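You operate a simulated robot arm through the tools that you are given. There is no shell and no other tool.

Carry out the task below with a simulated two-armed robot. There is one attempt and no reset: what you move stays moved.

TASK
Swap the cones on the cone winder and wind the new one to the teal ring from the blue ball.
Fine: the green rim cone goes on a free peg of the narrow board, the blue rim cone on the winder.

It is judged by the outcome, as a careful person would: the job done as asked, and still so three seconds after it is handed in. It fails if anything else is knocked over, pushed out of place, dropped, spilled or broken.

THE ROBOT
Two 7-joint arms with fingered hands on one trunk that stands fixed in place. Base frame: the origin is at the foot of the trunk, x ahead of it, y to its left, z up; the work surface is at about z = 0.7. Lengths are in m, angles in rad, forces in N, time in s.
The left shoulder is at [0.099, 0.128, 1.086], the right one opposite. Each reaches about 1.156 m from its shoulder. Payload 5 kg a hand.
Tool frame (each hand has its own): the origin (TCP) lies between the finger pads and is the grasp point; the fingertips stand 0.037 m ahead of it; z points along the fingers, y is the line along which they close. The gripper opens to 0.124 m; its body begins 0.043 m behind the TCP. The gripper is a hand of 3 fingers: y runs from the thumb to the fingers, the wrist lies at [-0.021, -0.116, -0.203] in the tool frame, and closing takes about 1.5 s.
Orientation is that of the tool frame in the base frame, as [roll, pitch, yaw] about the fixed x, y, z axes, in that order (R = Rz(yaw) Ry(pitch) Rx(roll)). With the fingers straight down and the wrist toward the robot, the tool's x, y and z point along [0, 1, 0], [1, 0, 0] and [0, 0, -1] of the base frame.

THE INTERFACE
- The arms move only by the tool arm_command. It takes "left_steps", "right_steps" or both (then of equal length, played together; a hand with none holds still); each is a list of rows, each a list of 6 numbers: the shift along the tool's x, y, z in m, then the turn, a rotation vector about the tool's x, y, z in degrees. In form: [[x, y, z, wx, wy, wz], ...]. A call has 1 to 20 rows; each row is the pose to reach, as a shift and turn from the pose commanded when the call began, along the tool's axes at that moment. "left_gripper" and "right_gripper" are, for a hand that has rows, the closure, from 0 (fully open) to 1 (shut), set as the call begins (left out, the last holds). Each row takes 0.2 s and may step no farther than 0.05 m and 0.15 rad from the row before; otherwise, or with a gripper value out of range, the whole call is refused. Where a pose cannot be reached the arm comes as near as it can. A force on the tool above 40 N (or 10 N above the force at the start of the call, whichever is more), or a blocked arm, ends the call early, and 0.2 s more pass. The fingers move at their own pace (about 0.045 m/s each) and stop on an object; they squeeze with about 24 N. The grip force told is the motor's: it shows also when the fingers shut on nothing. Time passes only in rows, and 0.2 s behind the last, so rows that repeat a pose let the fingers close. The reply holds the time, the measured pose of the TCP, the force on the tool along the base axes, the opening and the grip force, in the units named above and with some noise, with the torque about the TCP (base axes, N m) and any sound that the robot's microphone picked up.
- Cameras (640 x 400 px; columns grow to the right, rows downward): "scene" is now at [0.2602, -0.0417, 1.2579]; the picture's right is [-0.44, -0.90, 0.00], its down [-0.41, 0.20, -0.89] and it looks along [0.80, -0.39, -0.46] (base axes); focal length 301 px, centre (320, 200). "left" rides on the left gripper at [-0.072, -0.104, -0.154] in its tool frame; the picture's right is [-0.83, -0.26, 0.49], its down [0.51, -0.72, 0.47] and it looks along [0.23, 0.64, 0.73] (tool axes); focal length 243 px, centre (320, 200). "right" rides on the right gripper at [0.072, -0.104, -0.154] in its tool frame; the picture's right is [-0.83, 0.26, -0.49], its down [-0.51, -0.72, 0.47] and it looks along [-0.23, 0.64, 0.73] (tool axes); focal length 243 px, centre (320, 200). There is no depth. A picture from a camera that has moved, and an enlarged one, comes with that camera's place and axes in the base frame and with its lens.
- camera(camera): a new picture of that camera. The clock stands still meanwhile.
- slide_trunk(by): moves the trunk up (or, below 0, down) by that many m; the arms and the scene camera ride with it, the base frame stays. It gives what a move gives, with no picture.
- finger_targets(index, middle, thumb_bend, thumb_turn, hand): sets how far each is bent, from 0 (flat) to 100 (curled in); at 30 the hand is open as for a grip, at 70 the pads meet at the TCP. One left out holds its place. A second passes; each finger stops where it meets its share of the squeeze, and holds until it gets a number again. A gripper value or a shape takes the hand back. It gives what a move gives, with no picture; readings hold the bend of each and the force on the fingers (four entries, about 0 where the hand has none), thumb and palm. thumb_turn goes from beside the hand (0) to across from the fingers (100), as for a grip.
- set_grasp(shape, hand): the hand has 3 fingers and takes this shape, open, in about a second: jaw (thumb against the fingers, like two jaws); tri (thumb and two fingers); tip (a fingertip pinch); poke (one finger out to press); point (the index stretched); flat (the hand flat); cup (the hand cupped); fist (a fist). The gripper value then closes the fingers along that shape, each until it touches; the sizes above hold for jaw. It gives what a move gives, with no picture.
- aim_head(pan, tilt): turns the head with the scene camera to pan (to the left, within 1.396 rad either way) and tilt (down, from -0.506 to 1.204), counted from straight ahead of the robot (the tilt from the chest, where the trunk bows). It gives what a move gives.
- zoom(camera, box): a new picture of the part [left, top, right, bottom] of that camera's present view, enlarged. The clock stands still meanwhile.
- close_job(): hands the job in; it is judged then, once.

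Places have to be worked out from the pictures, the camera data and where the tool is seen. Open the grippers and draw the arms clear of the work before you hand the job in, unless the task says otherwise.

The tools are called after "Emit:" by a JSON object that holds its "method" and its "body". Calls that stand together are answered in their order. arm_command: Moves the arms, as the interface text tells. Its arguments: {"type":"object","properties":{"left_steps":{"type":"array"},"left_gripper":{"type":"number"},"right_steps":{"type":"array"},"right_gripper":{"type":"number"}},"required":[]} The other tools are called the same way: slide_trunk (by) moves the trunk up or down; set_grasp (shape, hand) gives the hand a shape; finger_targets (index, middle, thumb_bend, thumb_turn, hand) moves the fingers one by one; aim_head (pan, tilt) turns the head that bears the scene camera; camera (camera) takes a picture; zoom (camera, box) takes an enlarged picture of a part of a camera's view; close_job () hands the job in.

At the start:

```text
t: 0.0
left_position: [0.7588, -0.0461, 1.0741]
left_tool_rot: [-3.141, 0.0, 1.57]
left_ft_force: [-0.1, 0.0, -0.2]
left_ft_torque: [0.0, 0.01, 0.02]
left_finger_gap: 0.1237
left_grasp_force: 0.1
left_shape: jaw
left_bend: [30.0, 30.0, 30.0, 98.0]
left_finger forces: [0.0, 0.1, 0.0, 0.0, 0.0, 0.1]
right_position: [0.5046, -0.6016, 1.0118]
right_tool_rot: [3.141, 0.0, 1.572]
right_ft_force: [0.0, -0.8, -0.6]
right_ft_torque: [0.01, 0.0, 0.0]
right_finger_gap: 0.1238
right_grasp_force: 0.0
right_shape: jaw
right_bend: [30.0, 30.0, 30.0, 98.0]
right_finger forces: [0.1, 0.1, 0.0, 0.0, 0.1, 0.0]
trunk travel left (down, up): [-0.275, 0.288]
head pan, tilt (commanded): [-0.456, 0.476]
```

scene: 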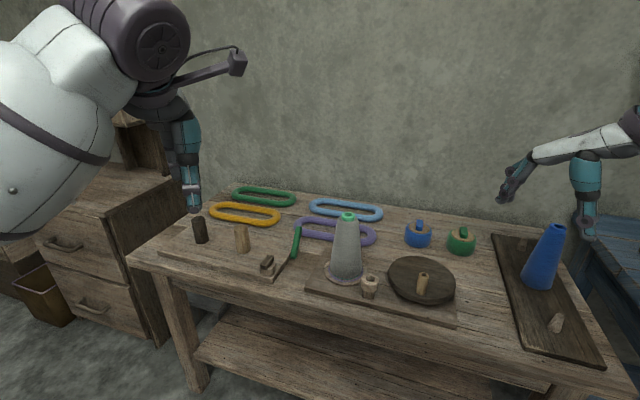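
right: 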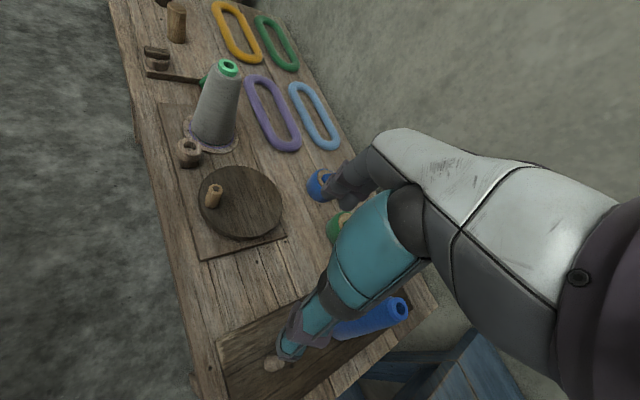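
left: 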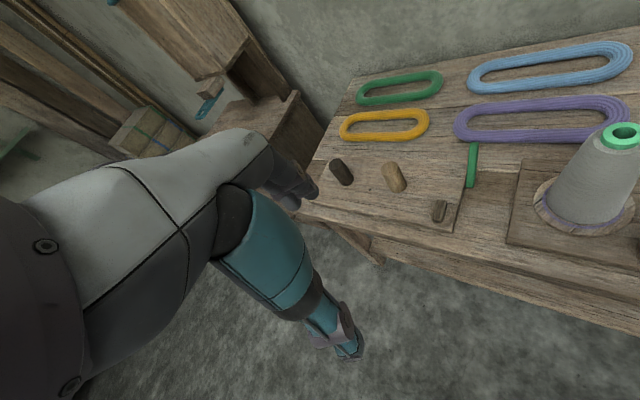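

I'll begin by looking closely at the scene: the winder in the middle, the narrow boards left and right, the blue and green balls.

Emit:
{"method": "zoom", "body": {"camera": "scene", "box": [280, 190, 480, 315]}}

Emit:
{"method": "zoom", "body": {"camera": "scene", "box": [460, 200, 640, 370]}}

Emit:
{"method": "zoom", "body": {"camera": "scene", "box": [140, 170, 340, 295]}}

```text
3.20 times, centred on (380, 252) of scene
camera zoom: at [0.2602, -0.0417, 1.2579], right [-0.44, -0.9, 0.0], down [-0.41, 0.2, -0.89], along [0.8, -0.39, -0.46], focal length 963 px, centre (128, 32)
```

zoom: 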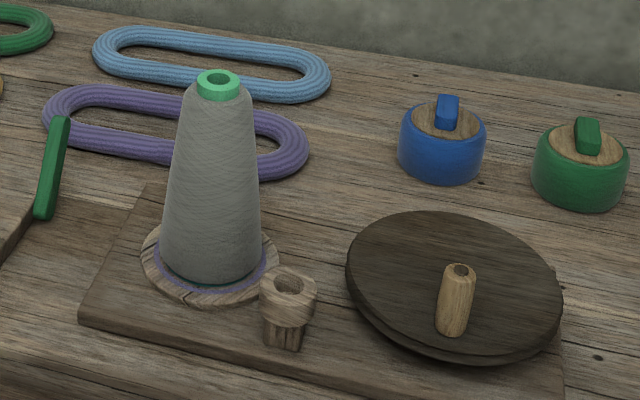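

```text
2.35 times, centred on (550, 285) of scene
camera zoom: at [0.2602, -0.0417, 1.2579], right [-0.44, -0.9, 0.0], down [-0.41, 0.2, -0.89], along [0.8, -0.39, -0.46], focal length 708 px, centre (-221, 0)
```

zoom: 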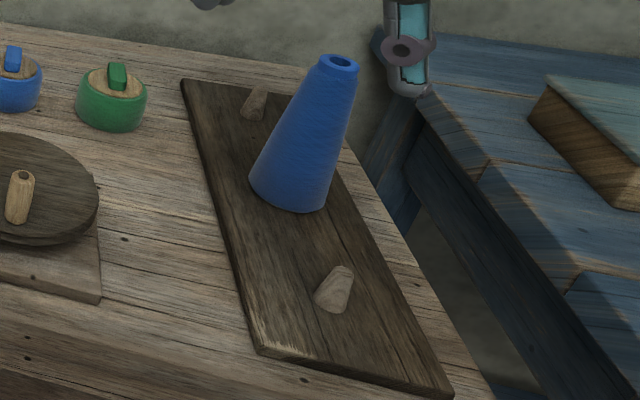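

```text
3.20 times, centred on (240, 232) of scene
camera zoom: at [0.2602, -0.0417, 1.2579], right [-0.44, -0.9, 0.0], down [-0.41, 0.2, -0.89], along [0.8, -0.39, -0.46], focal length 963 px, centre (576, 96)
```

zoom: 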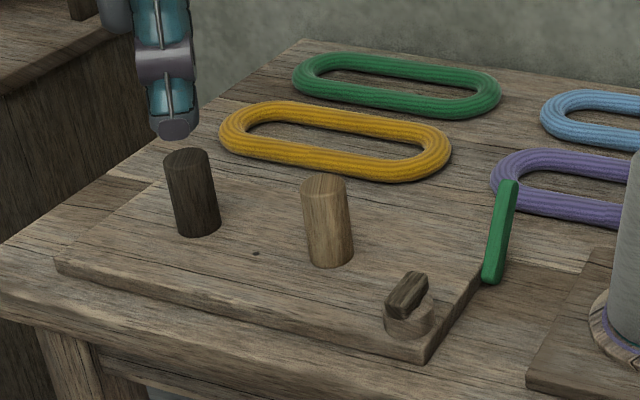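

The winder has a cone on a spindle plate with rings, a small guide post, and a crank disc with a handle. I'll zoom in with the hand cameras for more detail.

Emit:
{"method": "zoom", "body": {"camera": "right", "box": [140, 40, 340, 265]}}

Emit:
{"method": "zoom", "body": {"camera": "right", "box": [200, 270, 420, 400]}}

Emit:
{"method": "zoom", "body": {"camera": "left", "box": [480, 100, 640, 270]}}

Emit:
{"method": "zoom", "body": {"camera": "left", "box": [300, 120, 500, 245]}}

```text
1.78 times, centred on (240, 152) of right
camera zoom: at [0.4021, -0.5297, 1.1666], right [0.26, -0.83, 0.49], down [-0.72, -0.51, -0.47], along [0.64, -0.23, -0.73], focal length 431 px, centre (462, 284)
```

zoom: 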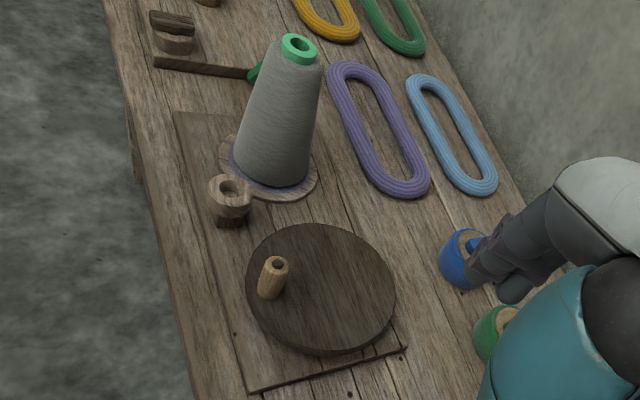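

```text
2.91 times, centred on (310, 335) of right
camera zoom: at [0.4021, -0.5297, 1.1666], right [0.26, -0.83, 0.49], down [-0.72, -0.51, -0.47], along [0.64, -0.23, -0.73], focal length 706 px, centre (349, -193)
```

zoom: 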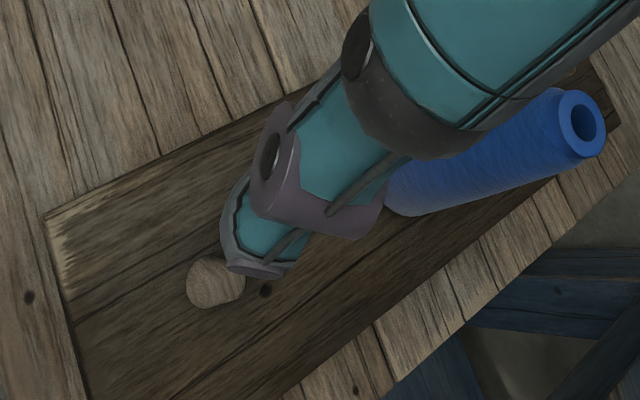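

```text
2.35 times, centred on (560, 185) of left
camera zoom: at [0.6539, -0.1171, 1.2258], right [-0.26, -0.83, -0.49], down [-0.72, 0.51, -0.47], along [0.64, 0.23, -0.73], focal length 571 px, centre (-245, 235)
```

zoom: 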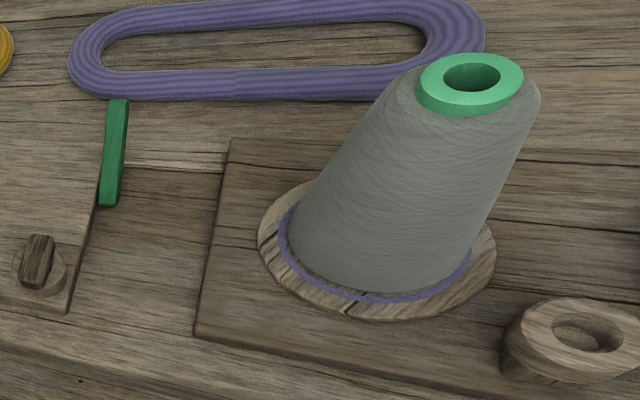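

```text
3.20 times, centred on (400, 182) of left
camera zoom: at [0.6539, -0.1171, 1.2258], right [-0.26, -0.83, -0.49], down [-0.72, 0.51, -0.47], along [0.64, 0.23, -0.73], focal length 776 px, centre (64, 256)
```

zoom: 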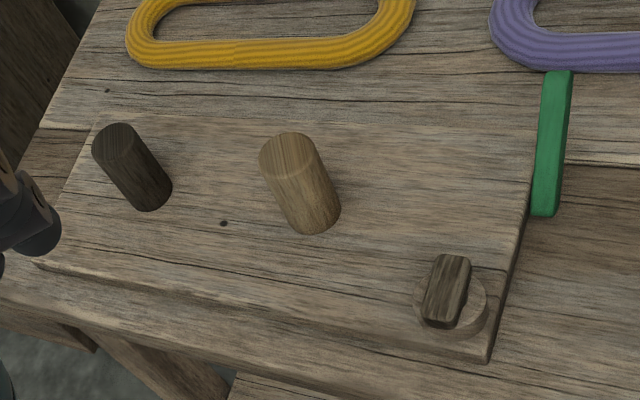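

I'll zoom in more tightly on the balls, the guide post and the green lever to understand how the yarn is fed.

Emit:
{"method": "zoom", "body": {"camera": "scene", "box": [395, 205, 485, 262]}}

Emit:
{"method": "zoom", "body": {"camera": "scene", "box": [320, 200, 400, 305]}}

Emit:
{"method": "zoom", "body": {"camera": "scene", "box": [375, 245, 465, 310]}}

Emit:
{"method": "zoom", "body": {"camera": "scene", "box": [250, 215, 320, 285]}}

```text
7.02 times, centred on (440, 234) of scene
camera zoom: at [0.2602, -0.0417, 1.2579], right [-0.44, -0.9, 0.0], down [-0.41, 0.2, -0.89], along [0.8, -0.39, -0.46], focal length 2112 px, centre (-522, -35)
```

zoom: 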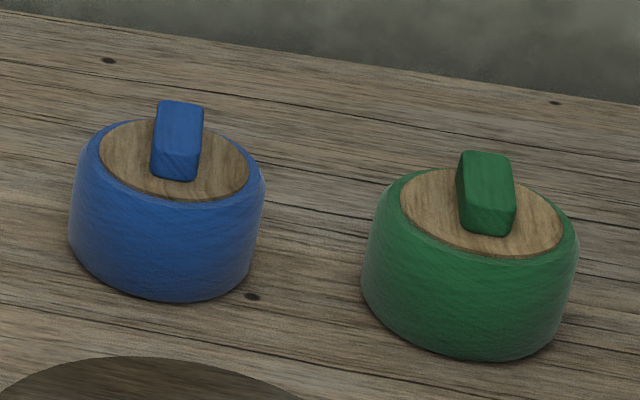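

```text
3.81 times, centred on (360, 252) of scene
camera zoom: at [0.2602, -0.0417, 1.2579], right [-0.44, -0.9, 0.0], down [-0.41, 0.2, -0.89], along [0.8, -0.39, -0.46], focal length 1146 px, centre (168, 0)
```

zoom: 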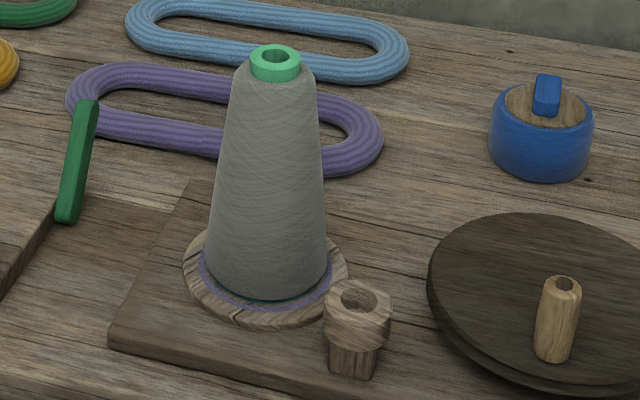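

```text
6.15 times, centred on (420, 278) of scene
camera zoom: at [0.2602, -0.0417, 1.2579], right [-0.44, -0.9, 0.0], down [-0.41, 0.2, -0.89], along [0.8, -0.39, -0.46], focal length 1852 px, centre (-295, -277)
```

zoom: 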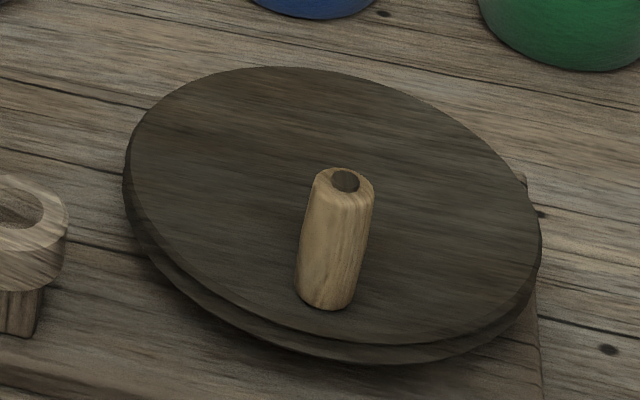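

```text
5.71 times, centred on (285, 250) of scene
camera zoom: at [0.2602, -0.0417, 1.2579], right [-0.44, -0.9, 0.0], down [-0.41, 0.2, -0.89], along [0.8, -0.39, -0.46], focal length 1720 px, centre (520, -86)
```

zoom: 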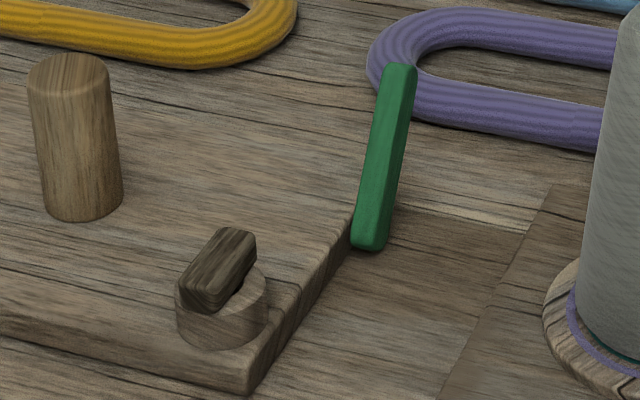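

The tabs on the balls look like separate blocks standing on wooden cores, and the guide post has a ring-like cup. I'll bring the right hand's camera closer over the winder to see more (hand stays well above everything).

Emit:
{"method": "arm_command", "body": {"right_steps": [[0.016, 0.022, 0.01, 0, 0, 0], [0.032, 0.044, 0.02, 0, 0, 0], [0.048, 0.066, 0.03, 0, 0, 0], [0.064, 0.088, 0.04, 0, 0, 0], [0.08, 0.11, 0.05, 0, 0, 0]]}}

Emit:
{"method": "camera", "body": {"camera": "right"}}

Emit:
{"method": "camera", "body": {"camera": "scene"}}

```text
t: 1.2
left_position: [0.7598, -0.0467, 1.0731]
left_tool_rot: [-3.141, 0.0, 1.572]
left_ft_force: [0.5, -0.7, -0.8]
left_ft_torque: [-0.01, 0.02, -0.01]
left_finger_gap: 0.1237
left_grasp_force: 0.1
left_shape: jaw
left_bend: [30.0, 30.0, 30.0, 98.0]
left_finger forces: [0.0, 0.0, 0.0, 0.0, 0.0, 0.1]
right_position: [0.6151, -0.5232, 0.9616]
right_tool_rot: [3.141, 0.001, 1.572]
right_ft_force: [0.6, 0.3, -0.1]
right_ft_torque: [0.01, 0.02, -0.02]
right_finger_gap: 0.1237
right_grasp_force: 0.1
right_shape: jaw
right_bend: [30.0, 30.0, 30.0, 98.0]
right_finger forces: [0.0, 0.1, 0.0, 0.0, 0.0, 0.1]
trunk travel left (down, up): [-0.275, 0.288]
head pan, tilt (commanded): [-0.456, 0.476]
```

```text
taken
camera right: at [0.5129, -0.4501, 1.1153], right [0.26, -0.83, 0.49], down [-0.72, -0.51, -0.47], along [0.64, -0.23, -0.73], focal length 243 px, centre (320, 200)
```

right: 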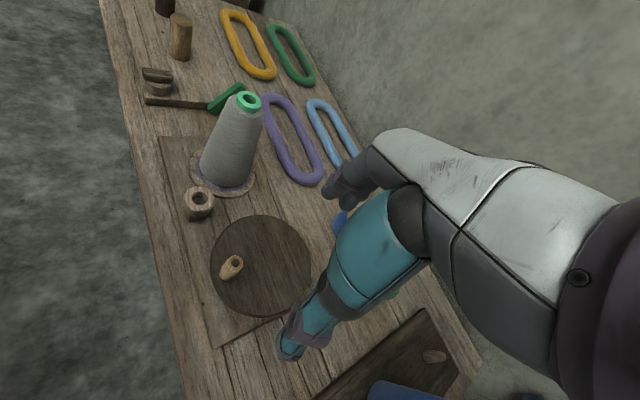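

```text
taken
camera scene: at [0.2613, -0.0424, 1.2575], right [-0.44, -0.9, 0.0], down [-0.41, 0.2, -0.89], along [0.8, -0.39, -0.46], focal length 301 px, centre (320, 200)
```

scene: 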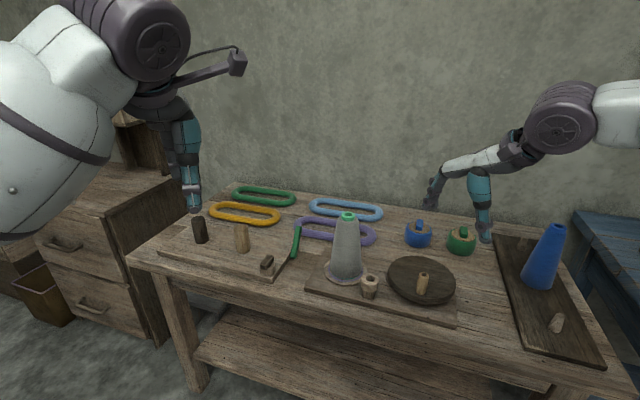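

Emit:
{"method": "zoom", "body": {"camera": "right", "box": [150, 80, 310, 240]}}

Emit:
{"method": "zoom", "body": {"camera": "right", "box": [130, 55, 260, 135]}}

Emit:
{"method": "zoom", "body": {"camera": "right", "box": [150, 200, 330, 360]}}

```text
2.50 times, centred on (230, 160) of right
camera zoom: at [0.5129, -0.4501, 1.1153], right [0.26, -0.83, 0.49], down [-0.72, -0.51, -0.47], along [0.64, -0.23, -0.73], focal length 606 px, centre (545, 300)
```

zoom: 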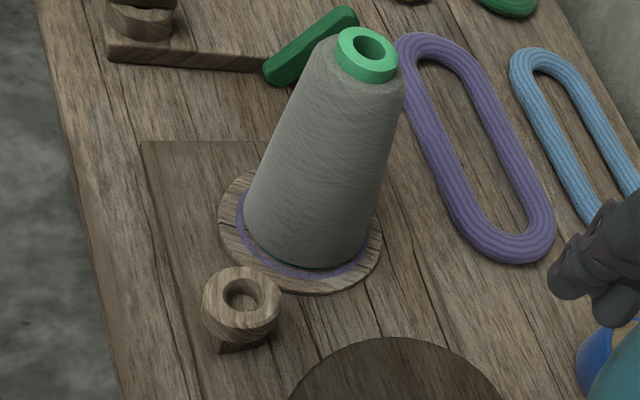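

```text
4.92 times, centred on (195, 95) of right
camera zoom: at [0.5129, -0.4501, 1.1153], right [0.26, -0.83, 0.49], down [-0.72, -0.51, -0.47], along [0.64, -0.23, -0.73], focal length 1194 px, centre (935, 717)
```

zoom: 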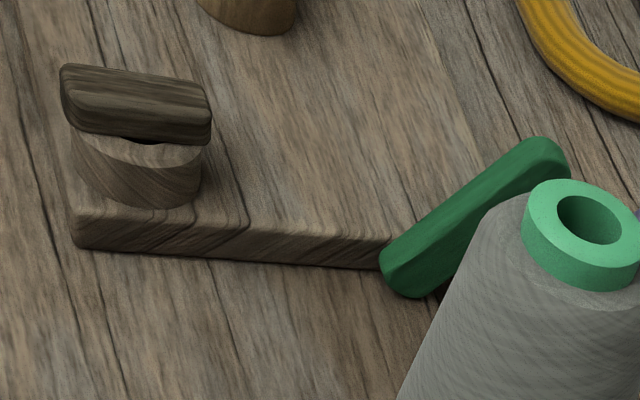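

```text
2.50 times, centred on (240, 280) of right
camera zoom: at [0.5129, -0.4501, 1.1153], right [0.26, -0.83, 0.49], down [-0.72, -0.51, -0.47], along [0.64, -0.23, -0.73], focal length 606 px, centre (520, 0)
```

zoom: 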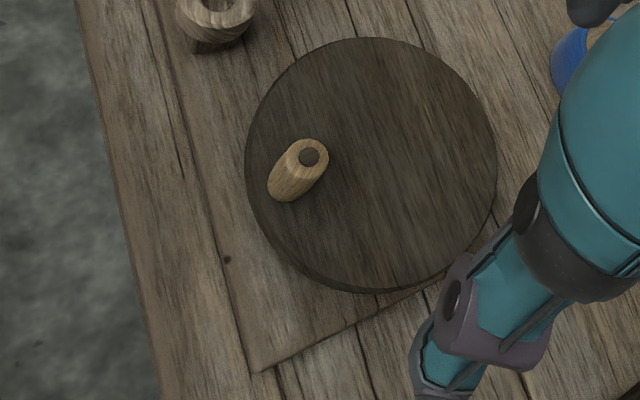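

The left machine's cup holds a similar dark T-shaped tab, so the ball's tab seems to be the yarn end that goes into the winder's cup. I'll look closer at the blue cone and the narrow board.

Emit:
{"method": "zoom", "body": {"camera": "scene", "box": [505, 215, 585, 300]}}

Emit:
{"method": "zoom", "body": {"camera": "scene", "box": [310, 205, 380, 290]}}

Emit:
{"method": "zoom", "body": {"camera": "scene", "box": [480, 225, 620, 370]}}

```text
4.71 times, centred on (545, 258) of scene
camera zoom: at [0.2613, -0.0424, 1.2575], right [-0.44, -0.9, 0.0], down [-0.41, 0.2, -0.89], along [0.8, -0.39, -0.46], focal length 1416 px, centre (-739, -71)
```

zoom: 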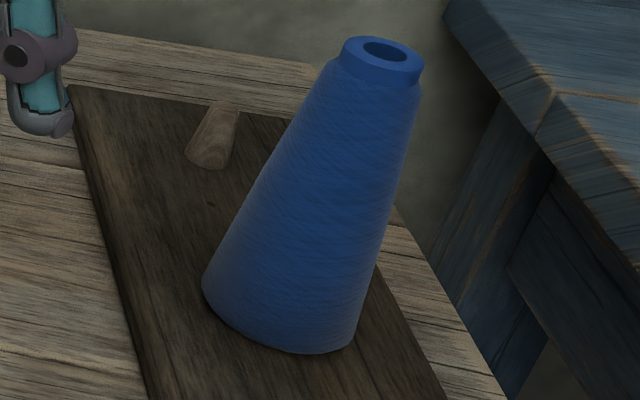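

```text
4.71 times, centred on (345, 248) of scene
camera zoom: at [0.2613, -0.0424, 1.2575], right [-0.44, -0.9, 0.0], down [-0.41, 0.2, -0.89], along [0.8, -0.39, -0.46], focal length 1416 px, centre (202, -24)
```

zoom: 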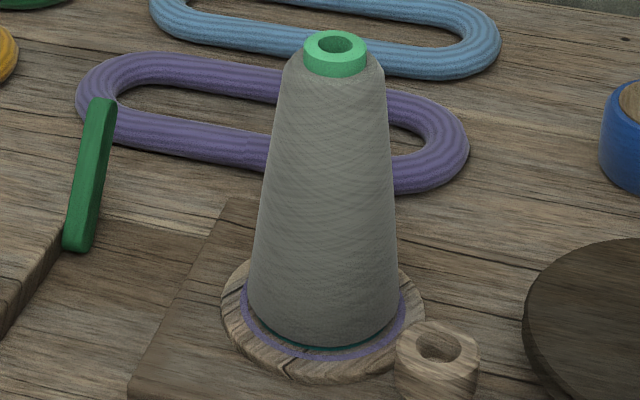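

```text
2.76 times, centred on (550, 298) of scene
camera zoom: at [0.2613, -0.0424, 1.2575], right [-0.44, -0.9, 0.0], down [-0.41, 0.2, -0.89], along [0.8, -0.39, -0.46], focal length 830 px, centre (-314, -69)
```

zoom: 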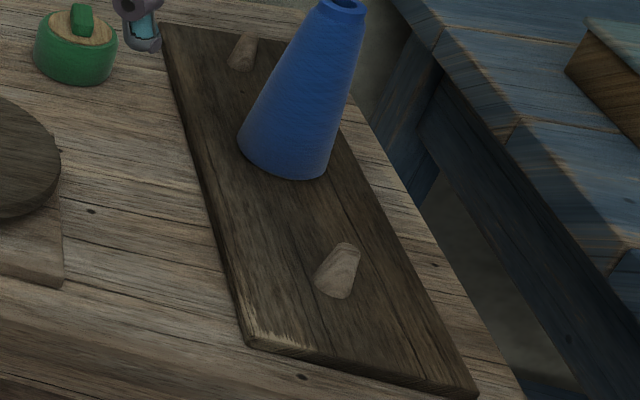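

From two views I place the grey (green-rim) cone top at about [0.790, -0.377, 0.899], and the blue cone top at about [0.541, -0.781, 0.895]. I'll move the right hand to above the green-rim cone at z≈1.0.

Emit:
{"method": "arm_command", "body": {"right_steps": [[0.0, 0.0, -0.04, 0, 0, 0], [0.03, 0.035, -0.045, 0, 0, 0], [0.06, 0.07, -0.045, 0, 0, 0], [0.09, 0.105, -0.045, 0, 0, 0], [0.12, 0.14, -0.045, 0, 0, 0], [0.147, 0.175, -0.045, 0, 0, 0], [0.147, 0.175, -0.045, 0, 0, 0]], "right_gripper": 0}}

Emit:
{"method": "camera", "body": {"camera": "scene"}}

Emit:
{"method": "camera", "body": {"camera": "right"}}

Emit:
{"method": "camera", "body": {"camera": "left"}}

```text
t: 2.8
left_position: [0.7581, -0.0456, 1.0736]
left_tool_rot: [3.142, 0.0, 1.569]
left_ft_force: [-0.1, -0.2, 0.4]
left_ft_torque: [0.01, -0.03, 0.02]
left_finger_gap: 0.1236
left_grasp_force: 0.0
left_shape: jaw
left_bend: [30.0, 30.0, 30.0, 98.0]
left_finger forces: [0.0, 0.0, 0.1, 0.1, 0.1, 0.1]
right_position: [0.7901, -0.3771, 1.0052]
right_tool_rot: [-3.141, -0.002, 1.57]
right_ft_force: [-0.1, 0.0, -0.1]
right_ft_torque: [0.01, -0.02, 0.02]
right_finger_gap: 0.1238
right_grasp_force: 0.0
right_shape: jaw
right_bend: [30.0, 30.0, 30.0, 98.0]
right_finger forces: [0.0, 0.1, 0.1, 0.0, 0.1, 0.0]
trunk travel left (down, up): [-0.275, 0.288]
head pan, tilt (commanded): [-0.456, 0.476]
```

```text
taken
camera scene: at [0.2604, -0.0433, 1.2577], right [-0.44, -0.9, 0.0], down [-0.41, 0.2, -0.89], along [0.8, -0.39, -0.46], focal length 301 px, centre (320, 200)
```

scene: 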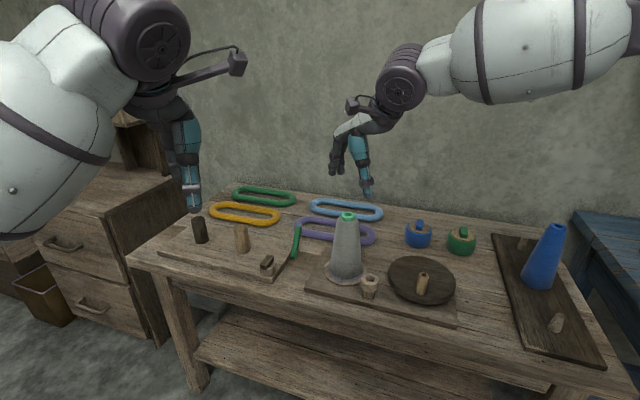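

```text
taken
camera right: at [0.6873, -0.3053, 1.16], right [0.26, -0.83, 0.49], down [-0.72, -0.51, -0.47], along [0.64, -0.23, -0.73], focal length 243 px, centre (320, 200)
```

right: 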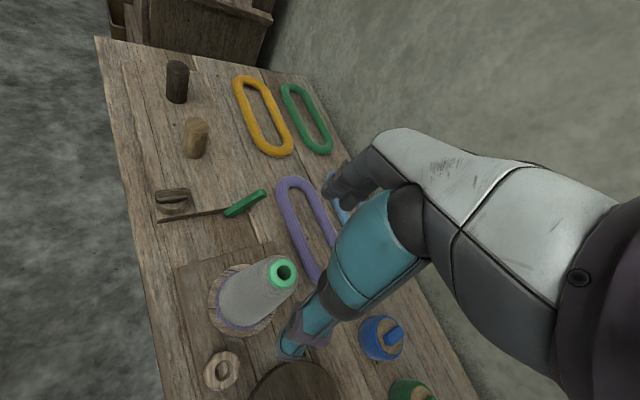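

```text
taken
camera left: at [0.6541, -0.1186, 1.2255], right [-0.26, -0.83, -0.49], down [-0.72, 0.51, -0.47], along [0.64, 0.23, -0.73], focal length 243 px, centre (320, 200)
```

left: 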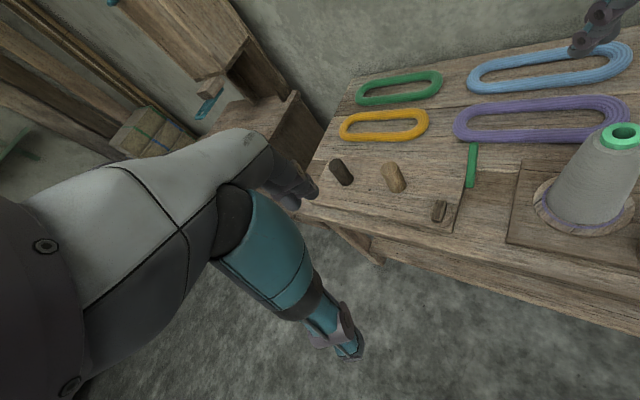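

The hand is over the cone: TCP [0.790, -0.377, 1.005] lines up with the cone axis (third views give ~[0.793, -0.376]). I'll descend to z≈0.868 with open fingers.

Emit:
{"method": "arm_command", "body": {"right_steps": [[0.0, 0.002, 0.03, 0, 0, 0], [0.0, 0.002, 0.06, 0, 0, 0], [0.0, 0.002, 0.09, 0, 0, 0], [0.0, 0.002, 0.115, 0, 0, 0], [0.0, 0.002, 0.135, 0, 0, 0], [0.0, 0.002, 0.135, 0, 0, 0]]}}

Emit:
{"method": "zoom", "body": {"camera": "scene", "box": [290, 150, 420, 300]}}

Emit:
{"method": "zoom", "body": {"camera": "left", "box": [480, 0, 640, 250]}}

```text
t: 4.2
left_position: [0.7587, -0.0446, 1.0738]
left_tool_rot: [-3.14, -0.001, 1.571]
left_ft_force: [-0.9, -0.5, 0.8]
left_ft_torque: [0.01, 0.03, -0.01]
left_finger_gap: 0.1237
left_grasp_force: 0.0
left_shape: jaw
left_bend: [30.0, 30.0, 30.0, 98.0]
left_finger forces: [0.1, 0.1, 0.1, 0.0, 0.0, 0.0]
right_position: [0.7922, -0.3774, 0.8718]
right_tool_rot: [3.141, -0.002, 1.572]
right_ft_force: [0.5, 0.7, -0.6]
right_ft_torque: [0.0, -0.04, 0.0]
right_finger_gap: 0.1239
right_grasp_force: 0.0
right_shape: jaw
right_bend: [30.0, 30.0, 30.0, 98.0]
right_finger forces: [0.1, 0.1, 0.1, 0.0, 0.0, 0.1]
trunk travel left (down, up): [-0.275, 0.288]
head pan, tilt (commanded): [-0.456, 0.476]
```

```text
2.67 times, centred on (355, 225) of scene
camera zoom: at [0.2598, -0.0416, 1.258], right [-0.44, -0.9, 0.0], down [-0.41, 0.2, -0.89], along [0.8, -0.39, -0.46], focal length 802 px, centre (227, 133)
```

zoom: 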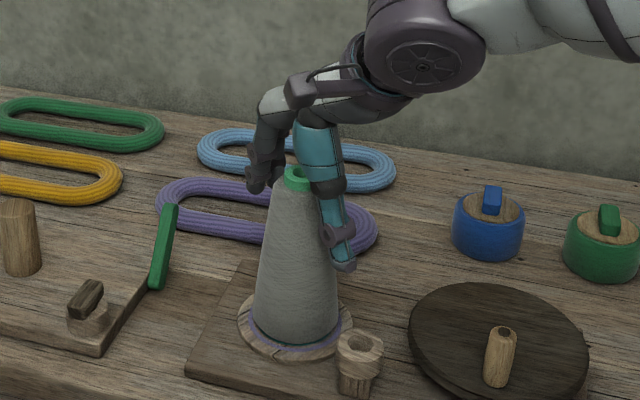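

```text
1.60 times, centred on (560, 125) of left
camera zoom: at [0.6536, -0.1169, 1.2261], right [-0.26, -0.83, -0.49], down [-0.72, 0.51, -0.47], along [0.64, 0.23, -0.73], focal length 388 px, centre (-64, 320)
```

zoom: 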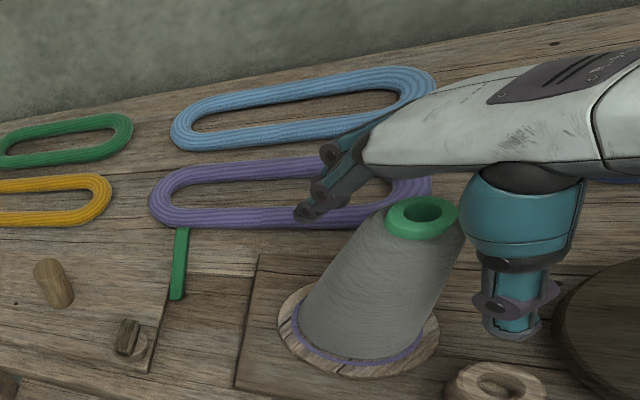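

The fingers straddle the cone's upper body. I'll close the gripper here and let it settle.

Emit:
{"method": "arm_command", "body": {"right_steps": [[0, 0, 0, 0, 0, 0], [0, 0, 0, 0, 0, 0], [0, 0, 0, 0, 0, 0], [0, 0, 0, 0, 0, 0], [0, 0, 0, 0, 0, 0], [0, 0, 0, 0, 0, 0], [0, 0, 0, 0, 0, 0], [0, 0, 0, 0, 0, 0]], "right_gripper": 1}}

Emit:
{"method": "zoom", "body": {"camera": "scene", "box": [290, 150, 420, 300]}}

Emit:
{"method": "zoom", "body": {"camera": "left", "box": [480, 0, 640, 250]}}

```text
t: 6.0
left_position: [0.7583, -0.0458, 1.0735]
left_tool_rot: [-3.141, 0.0, 1.571]
left_ft_force: [0.2, 0.9, 0.6]
left_ft_torque: [0.01, 0.0, 0.01]
left_finger_gap: 0.1235
left_grasp_force: 0.1
left_shape: jaw
left_bend: [30.0, 30.0, 30.0, 98.0]
left_finger forces: [0.1, 0.0, 0.0, 0.1, 0.0, 0.1]
right_position: [0.792, -0.376, 0.8719]
right_tool_rot: [3.141, 0.0, 1.571]
right_ft_force: [1.1, -0.3, -0.5]
right_ft_torque: [0.01, -0.03, 0.01]
right_finger_gap: 0.0505
right_grasp_force: 24.1
right_shape: jaw
right_bend: [74.0, 48.0, 73.0, 100.0]
right_finger forces: [13.7, 7.6, 0.0, 0.0, 20.9, 0.0]
trunk travel left (down, up): [-0.275, 0.288]
head pan, tilt (commanded): [-0.456, 0.476]
```

```text
2.67 times, centred on (355, 225) of scene
camera zoom: at [0.2603, -0.0417, 1.2578], right [-0.44, -0.9, 0.0], down [-0.41, 0.2, -0.89], along [0.8, -0.39, -0.46], focal length 802 px, centre (227, 133)
```

zoom: 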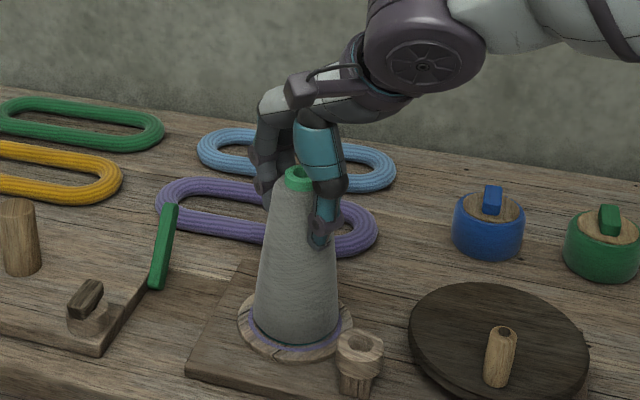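

```text
1.60 times, centred on (560, 125) of left
camera zoom: at [0.6541, -0.1171, 1.2258], right [-0.26, -0.83, -0.49], down [-0.72, 0.51, -0.47], along [0.64, 0.23, -0.73], focal length 388 px, centre (-64, 320)
```

zoom: 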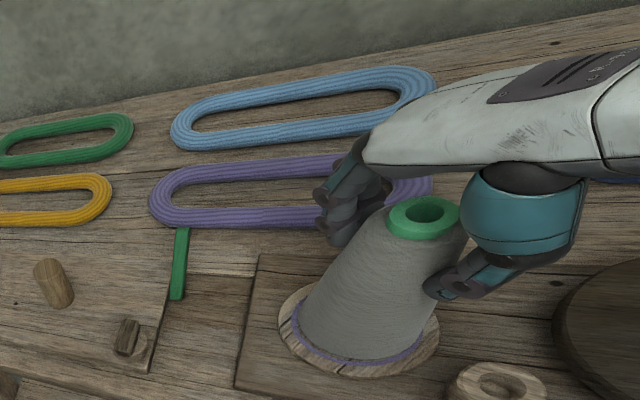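

The index is bent much more (74) than the middle (48), so the cone sits off-centre toward the middle finger. I'll reopen, shift ~12 mm toward −y and grip again for a symmetric hold.

Emit:
{"method": "arm_command", "body": {"right_steps": [[0, 0, 0, 0, 0, 0], [0, 0, 0, 0, 0, 0], [0, 0, 0, 0, 0, 0], [0, 0, 0, 0, 0, 0], [0, 0, 0, 0, 0, 0], [0, 0, 0, 0, 0, 0], [-0.006, 0, 0, 0, 0, 0], [-0.012, 0, 0, 0, 0, 0], [-0.012, 0, 0, 0, 0, 0]], "right_gripper": 0}}

Emit:
{"method": "arm_command", "body": {"right_steps": [[0, 0, 0, 0, 0, 0], [0, 0, 0, 0, 0, 0], [0, 0, 0, 0, 0, 0], [0, 0, 0, 0, 0, 0], [0, 0, 0, 0, 0, 0], [0, 0, 0, 0, 0, 0], [0, 0, 0, 0, 0, 0], [0, 0, 0, 0, 0, 0]], "right_gripper": 1}}

Emit:
{"method": "zoom", "body": {"camera": "left", "box": [480, 0, 640, 250]}}

```text
t: 8.0
left_position: [0.7587, -0.0451, 1.0737]
left_tool_rot: [-3.141, 0.001, 1.572]
left_ft_force: [0.0, 0.5, -0.1]
left_ft_torque: [0.03, 0.0, 0.01]
left_finger_gap: 0.1239
left_grasp_force: 0.1
left_shape: jaw
left_bend: [30.0, 30.0, 30.0, 98.0]
left_finger forces: [0.1, 0.0, 0.0, 0.1, 0.1, 0.0]
right_position: [0.7921, -0.3872, 0.8721]
right_tool_rot: [3.141, -0.001, 1.569]
right_ft_force: [-0.7, 0.0, -0.3]
right_ft_torque: [0.05, 0.02, -0.02]
right_finger_gap: 0.1237
right_grasp_force: 0.1
right_shape: jaw
right_bend: [30.0, 30.0, 30.0, 98.0]
right_finger forces: [0.1, 0.0, 0.0, 0.1, 0.0, 0.0]
trunk travel left (down, up): [-0.275, 0.288]
head pan, tilt (commanded): [-0.456, 0.476]
```

```text
t: 9.8
left_position: [0.7592, -0.0448, 1.0727]
left_tool_rot: [-3.141, 0.001, 1.57]
left_ft_force: [-0.1, -0.6, 0.2]
left_ft_torque: [0.0, 0.02, 0.0]
left_finger_gap: 0.1238
left_grasp_force: 0.0
left_shape: jaw
left_bend: [30.0, 30.0, 30.0, 98.0]
left_finger forces: [0.1, 0.0, 0.0, 0.0, 0.0, 0.1]
right_position: [0.792, -0.3879, 0.8709]
right_tool_rot: [3.142, 0.001, 1.57]
right_ft_force: [-0.3, -0.4, 0.2]
right_ft_torque: [-0.03, 0.01, -0.03]
right_finger_gap: 0.0464
right_grasp_force: 23.9
right_shape: jaw
right_bend: [74.0, 53.0, 73.0, 100.0]
right_finger forces: [13.8, 5.9, 0.0, 0.1, 20.5, 0.0]
trunk travel left (down, up): [-0.275, 0.288]
head pan, tilt (commanded): [-0.456, 0.476]
```

```text
1.60 times, centred on (560, 125) of left
camera zoom: at [0.6539, -0.1171, 1.2258], right [-0.26, -0.83, -0.49], down [-0.72, 0.51, -0.47], along [0.64, 0.23, -0.73], focal length 388 px, centre (-64, 320)
```

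zoom: 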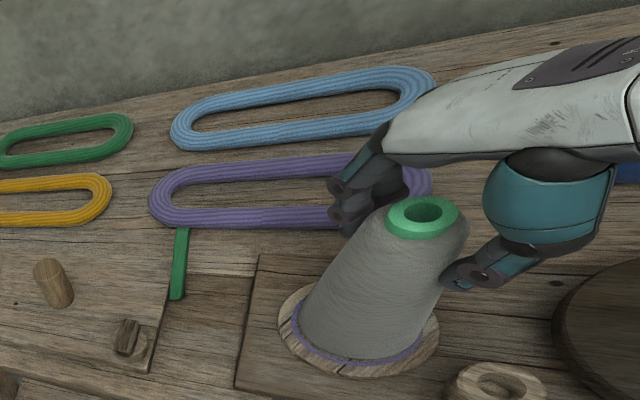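

The grip is similar (index 74, middle 53). I'll look at it closely from both cameras before deciding.

Emit:
{"method": "zoom", "body": {"camera": "left", "box": [550, 60, 640, 200]}}

Emit:
{"method": "zoom", "body": {"camera": "scene", "box": [310, 170, 400, 260]}}

Emit:
{"method": "zoom", "body": {"camera": "right", "box": [200, 120, 400, 400]}}

```text
2.86 times, centred on (595, 130) of left
camera zoom: at [0.6539, -0.1171, 1.2258], right [-0.26, -0.83, -0.49], down [-0.72, 0.51, -0.47], along [0.64, 0.23, -0.73], focal length 693 px, centre (-466, 400)
```

zoom: 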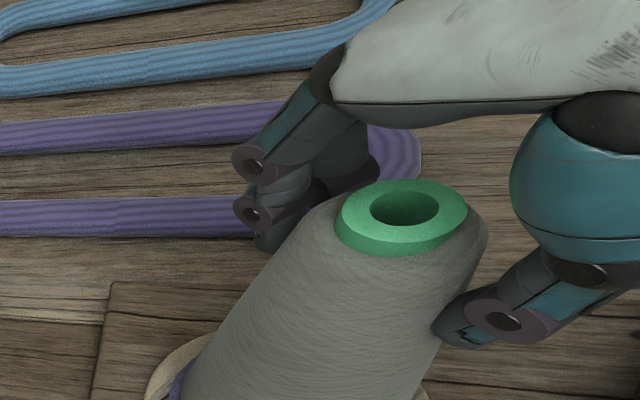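

```text
4.44 times, centred on (355, 215) of scene
camera zoom: at [0.2602, -0.0418, 1.2578], right [-0.44, -0.9, 0.0], down [-0.41, 0.2, -0.89], along [0.8, -0.39, -0.46], focal length 1337 px, centre (164, 133)
```

zoom: 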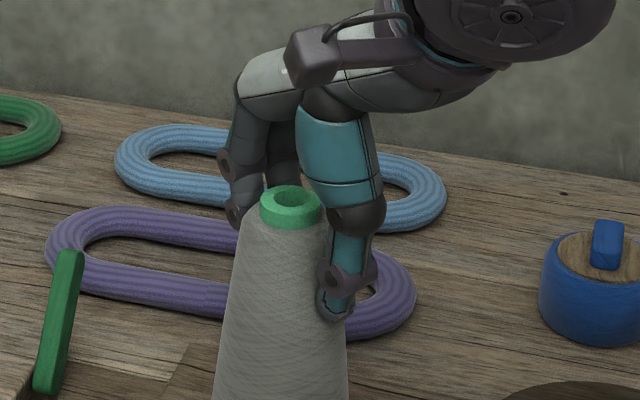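

```text
1.43 times, centred on (300, 260) of right
camera zoom: at [0.6888, -0.315, 1.0261], right [0.26, -0.83, 0.49], down [-0.72, -0.51, -0.47], along [0.64, -0.23, -0.73], focal length 347 px, centre (349, 114)
```

zoom: 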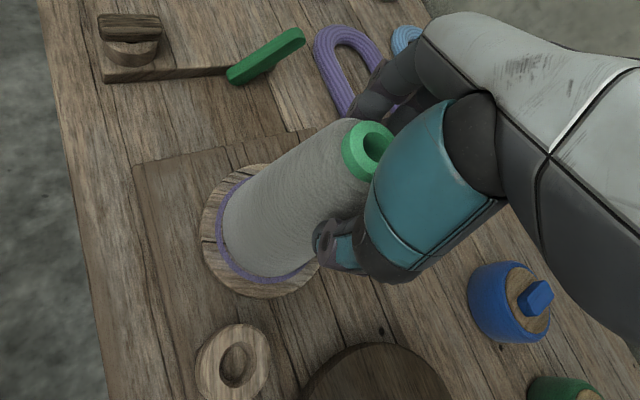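

The thumb is now too far to the −y side of the cone, so the first position was better. I'll reopen, move back to y≈−0.378 and grip again.

Emit:
{"method": "arm_command", "body": {"right_steps": [[0, 0, 0, 0, 0, 0], [0, 0, 0, 0, 0, 0], [0, 0, 0, 0, 0, 0], [0, 0, 0, 0, 0, 0], [0, 0, 0, 0, 0, 0], [0, 0, 0, 0, 0, 0], [0.005, 0, 0, 0, 0, 0], [0.01, 0, 0.004, 0, 0, 0], [0.01, 0, 0.004, 0, 0, 0]], "right_gripper": 0}}

Emit:
{"method": "arm_command", "body": {"right_steps": [[0, 0, 0, 0, 0, 0], [0, 0, 0, 0, 0, 0], [0, 0, 0, 0, 0, 0], [0, 0, 0, 0, 0, 0], [0, 0, 0, 0, 0, 0], [0, 0, 0, 0, 0, 0], [0, 0, 0, 0, 0, 0], [0, 0, 0, 0, 0, 0]], "right_gripper": 1}}

Emit:
{"method": "zoom", "body": {"camera": "left", "box": [550, 60, 640, 200]}}

Emit:
{"method": "zoom", "body": {"camera": "scene", "box": [310, 170, 400, 260]}}

```text
t: 11.8
left_position: [0.7578, -0.0445, 1.0737]
left_tool_rot: [-3.141, -0.001, 1.57]
left_ft_force: [0.2, 0.2, -0.6]
left_ft_torque: [0.01, 0.0, 0.0]
left_finger_gap: 0.1236
left_grasp_force: 0.1
left_shape: jaw
left_bend: [30.0, 30.0, 30.0, 98.0]
left_finger forces: [0.0, 0.1, 0.1, 0.0, 0.0, 0.1]
right_position: [0.792, -0.3772, 0.8692]
right_tool_rot: [-3.141, -0.001, 1.572]
right_ft_force: [-0.3, -0.4, 0.2]
right_ft_torque: [0.0, -0.02, 0.01]
right_finger_gap: 0.1237
right_grasp_force: 0.0
right_shape: jaw
right_bend: [30.0, 30.0, 30.0, 98.0]
right_finger forces: [0.0, 0.1, 0.1, 0.0, 0.0, 0.1]
trunk travel left (down, up): [-0.275, 0.288]
head pan, tilt (commanded): [-0.456, 0.476]
```

```text
t: 13.6
left_position: [0.7591, -0.0451, 1.0749]
left_tool_rot: [-3.14, -0.001, 1.57]
left_ft_force: [-0.2, -0.7, 0.2]
left_ft_torque: [0.03, 0.03, -0.01]
left_finger_gap: 0.1236
left_grasp_force: 0.1
left_shape: jaw
left_bend: [30.0, 30.0, 30.0, 98.0]
left_finger forces: [0.1, 0.0, 0.0, 0.1, 0.0, 0.0]
right_position: [0.7926, -0.3768, 0.869]
right_tool_rot: [3.141, -0.001, 1.573]
right_ft_force: [0.3, 0.2, -0.3]
right_ft_torque: [0.02, -0.02, 0.01]
right_finger_gap: 0.0507
right_grasp_force: 24.5
right_shape: jaw
right_bend: [74.0, 47.0, 73.0, 100.0]
right_finger forces: [13.1, 7.3, 0.0, 0.1, 21.4, 0.0]
trunk travel left (down, up): [-0.275, 0.288]
head pan, tilt (commanded): [-0.456, 0.476]
```

```text
2.86 times, centred on (595, 130) of left
camera zoom: at [0.6539, -0.1171, 1.2258], right [-0.26, -0.83, -0.49], down [-0.72, 0.51, -0.47], along [0.64, 0.23, -0.73], focal length 693 px, centre (-466, 400)
```

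zoom: 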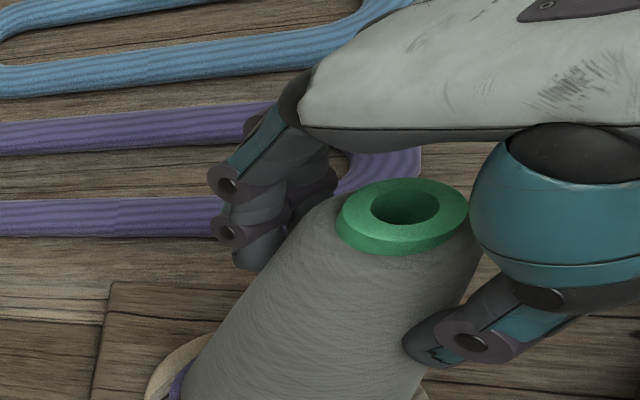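

```text
4.44 times, centred on (355, 215) of scene
camera zoom: at [0.2602, -0.0417, 1.2578], right [-0.44, -0.9, 0.0], down [-0.41, 0.2, -0.89], along [0.8, -0.39, -0.46], focal length 1337 px, centre (164, 133)
```

zoom: 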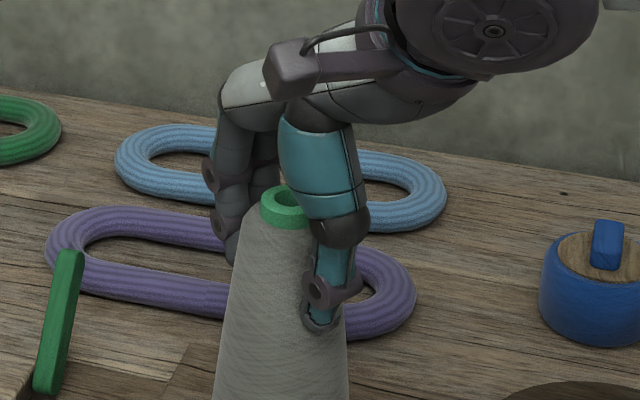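

Thumb now opposes the fingers across the cone, 24 N grip. I'll lift gently by 3 cm and read the forces.

Emit:
{"method": "arm_command", "body": {"right_steps": [[0, 0, -0.005, 0, 0, 0], [0, 0, -0.01, 0, 0, 0], [0, 0, -0.02, 0, 0, 0], [0, 0, -0.03, 0, 0, 0], [0, 0, -0.03, 0, 0, 0]]}}

Emit:
{"method": "zoom", "body": {"camera": "scene", "box": [290, 150, 420, 300]}}

```text
t: 14.8
left_position: [0.7581, -0.0456, 1.0733]
left_tool_rot: [-3.14, 0.0, 1.57]
left_ft_force: [0.5, -0.8, -0.8]
left_ft_torque: [-0.01, 0.03, 0.02]
left_finger_gap: 0.1238
left_grasp_force: 0.1
left_shape: jaw
left_bend: [30.0, 30.0, 30.0, 98.0]
left_finger forces: [0.0, 0.0, 0.0, 0.0, 0.1, 0.1]
right_position: [0.7926, -0.3781, 0.8988]
right_tool_rot: [-3.14, 0.0, 1.571]
right_ft_force: [1.0, -0.6, -3.1]
right_ft_torque: [0.01, 0.01, 0.0]
right_finger_gap: 0.051
right_grasp_force: 24.1
right_shape: jaw
right_bend: [74.0, 47.0, 73.0, 100.0]
right_finger forces: [13.1, 7.3, 0.1, 0.0, 20.9, 0.0]
trunk travel left (down, up): [-0.275, 0.288]
head pan, tilt (commanded): [-0.456, 0.476]
```

```text
2.67 times, centred on (355, 225) of scene
camera zoom: at [0.2607, -0.042, 1.2577], right [-0.44, -0.9, 0.0], down [-0.41, 0.2, -0.89], along [0.8, -0.39, -0.46], focal length 802 px, centre (227, 133)
```

zoom: 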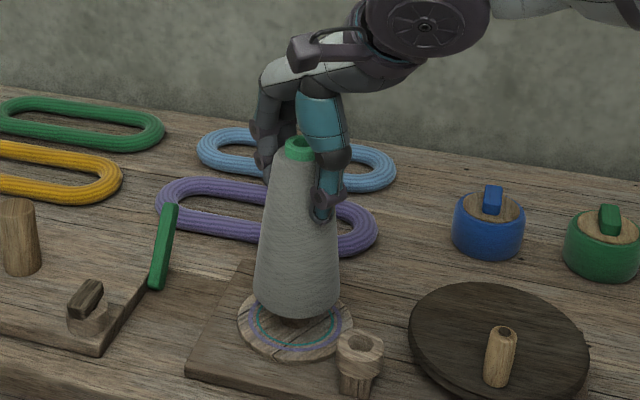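

The cone lifts cleanly (≈3 N) and hangs straight; purple (outer) and teal (inner) rings are visible on the plate. I'll lift on until its base clears everything.

Emit:
{"method": "arm_command", "body": {"right_steps": [[0, 0, -0.03, 0, 0, 0], [0, 0, -0.06, 0, 0, 0], [0, 0, -0.09, 0, 0, 0], [0, 0, -0.12, 0, 0, 0], [0, 0, -0.15, 0, 0, 0], [0, 0, -0.15, 0, 0, 0]]}}

Emit:
{"method": "camera", "body": {"camera": "scene"}}

Emit:
{"method": "zoom", "body": {"camera": "scene", "box": [310, 220, 390, 310]}}

Emit:
{"method": "zoom", "body": {"camera": "scene", "box": [480, 210, 620, 370]}}

Emit:
{"method": "camera", "body": {"camera": "right"}}

```text
t: 16.2
left_position: [0.759, -0.0471, 1.0725]
left_tool_rot: [-3.141, -0.001, 1.571]
left_ft_force: [0.5, 0.1, -0.1]
left_ft_torque: [-0.01, 0.04, 0.0]
left_finger_gap: 0.1238
left_grasp_force: 0.1
left_shape: jaw
left_bend: [30.0, 30.0, 30.0, 98.0]
left_finger forces: [0.0, 0.1, 0.0, 0.0, 0.1, 0.0]
right_position: [0.7918, -0.3783, 1.0475]
right_tool_rot: [-3.14, 0.0, 1.571]
right_ft_force: [-0.7, 0.2, -3.1]
right_ft_torque: [0.01, 0.08, 0.02]
right_finger_gap: 0.0508
right_grasp_force: 24.0
right_shape: jaw
right_bend: [74.0, 47.0, 73.0, 100.0]
right_finger forces: [13.2, 7.3, 0.0, 0.0, 21.0, 0.0]
trunk travel left (down, up): [-0.275, 0.288]
head pan, tilt (commanded): [-0.456, 0.476]
```

```text
taken
camera scene: at [0.2609, -0.0422, 1.2576], right [-0.44, -0.9, 0.0], down [-0.41, 0.2, -0.89], along [0.8, -0.39, -0.46], focal length 301 px, centre (320, 200)
```

scene: 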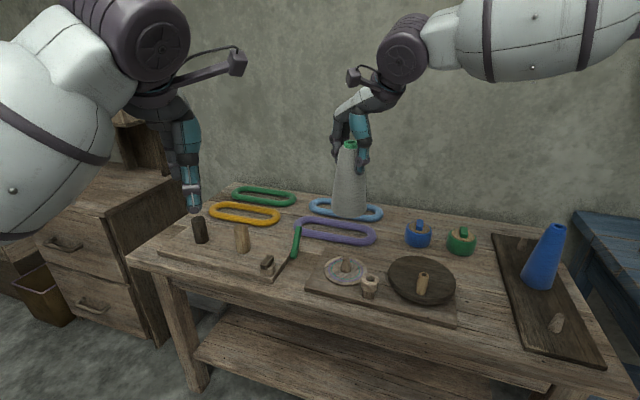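

```text
4.44 times, centred on (350, 265) of scene
camera zoom: at [0.2609, -0.0422, 1.2576], right [-0.44, -0.9, 0.0], down [-0.41, 0.2, -0.89], along [0.8, -0.39, -0.46], focal length 1337 px, centre (187, -89)
```

zoom: 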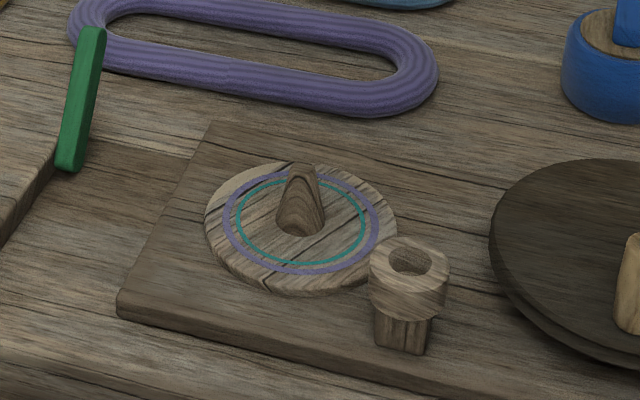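

```text
2.50 times, centred on (550, 290) of scene
camera zoom: at [0.2609, -0.0422, 1.2576], right [-0.44, -0.9, 0.0], down [-0.41, 0.2, -0.89], along [0.8, -0.39, -0.46], focal length 752 px, centre (-255, -25)
```

zoom: 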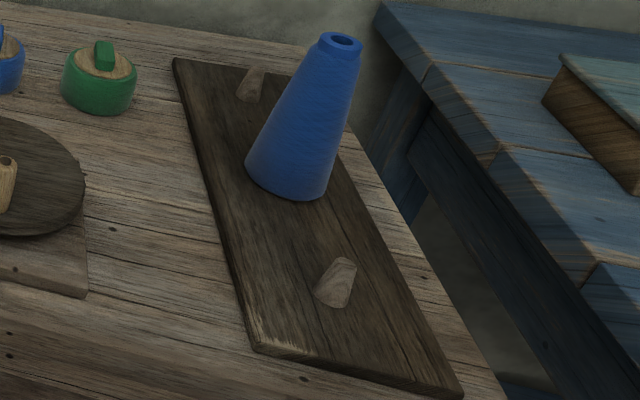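

```text
taken
camera right: at [0.6901, -0.3052, 1.2017], right [0.26, -0.83, 0.49], down [-0.72, -0.51, -0.47], along [0.64, -0.23, -0.73], focal length 243 px, centre (320, 200)
```

right: 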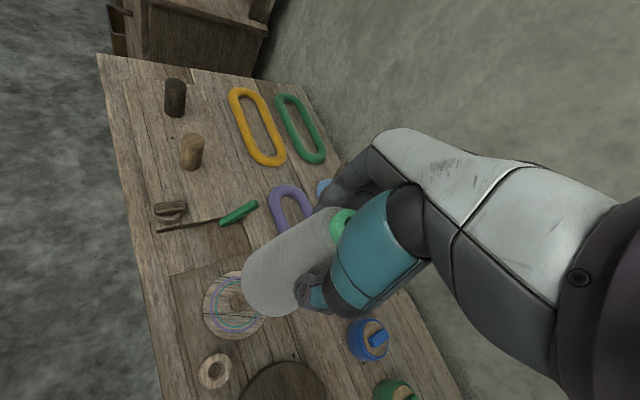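

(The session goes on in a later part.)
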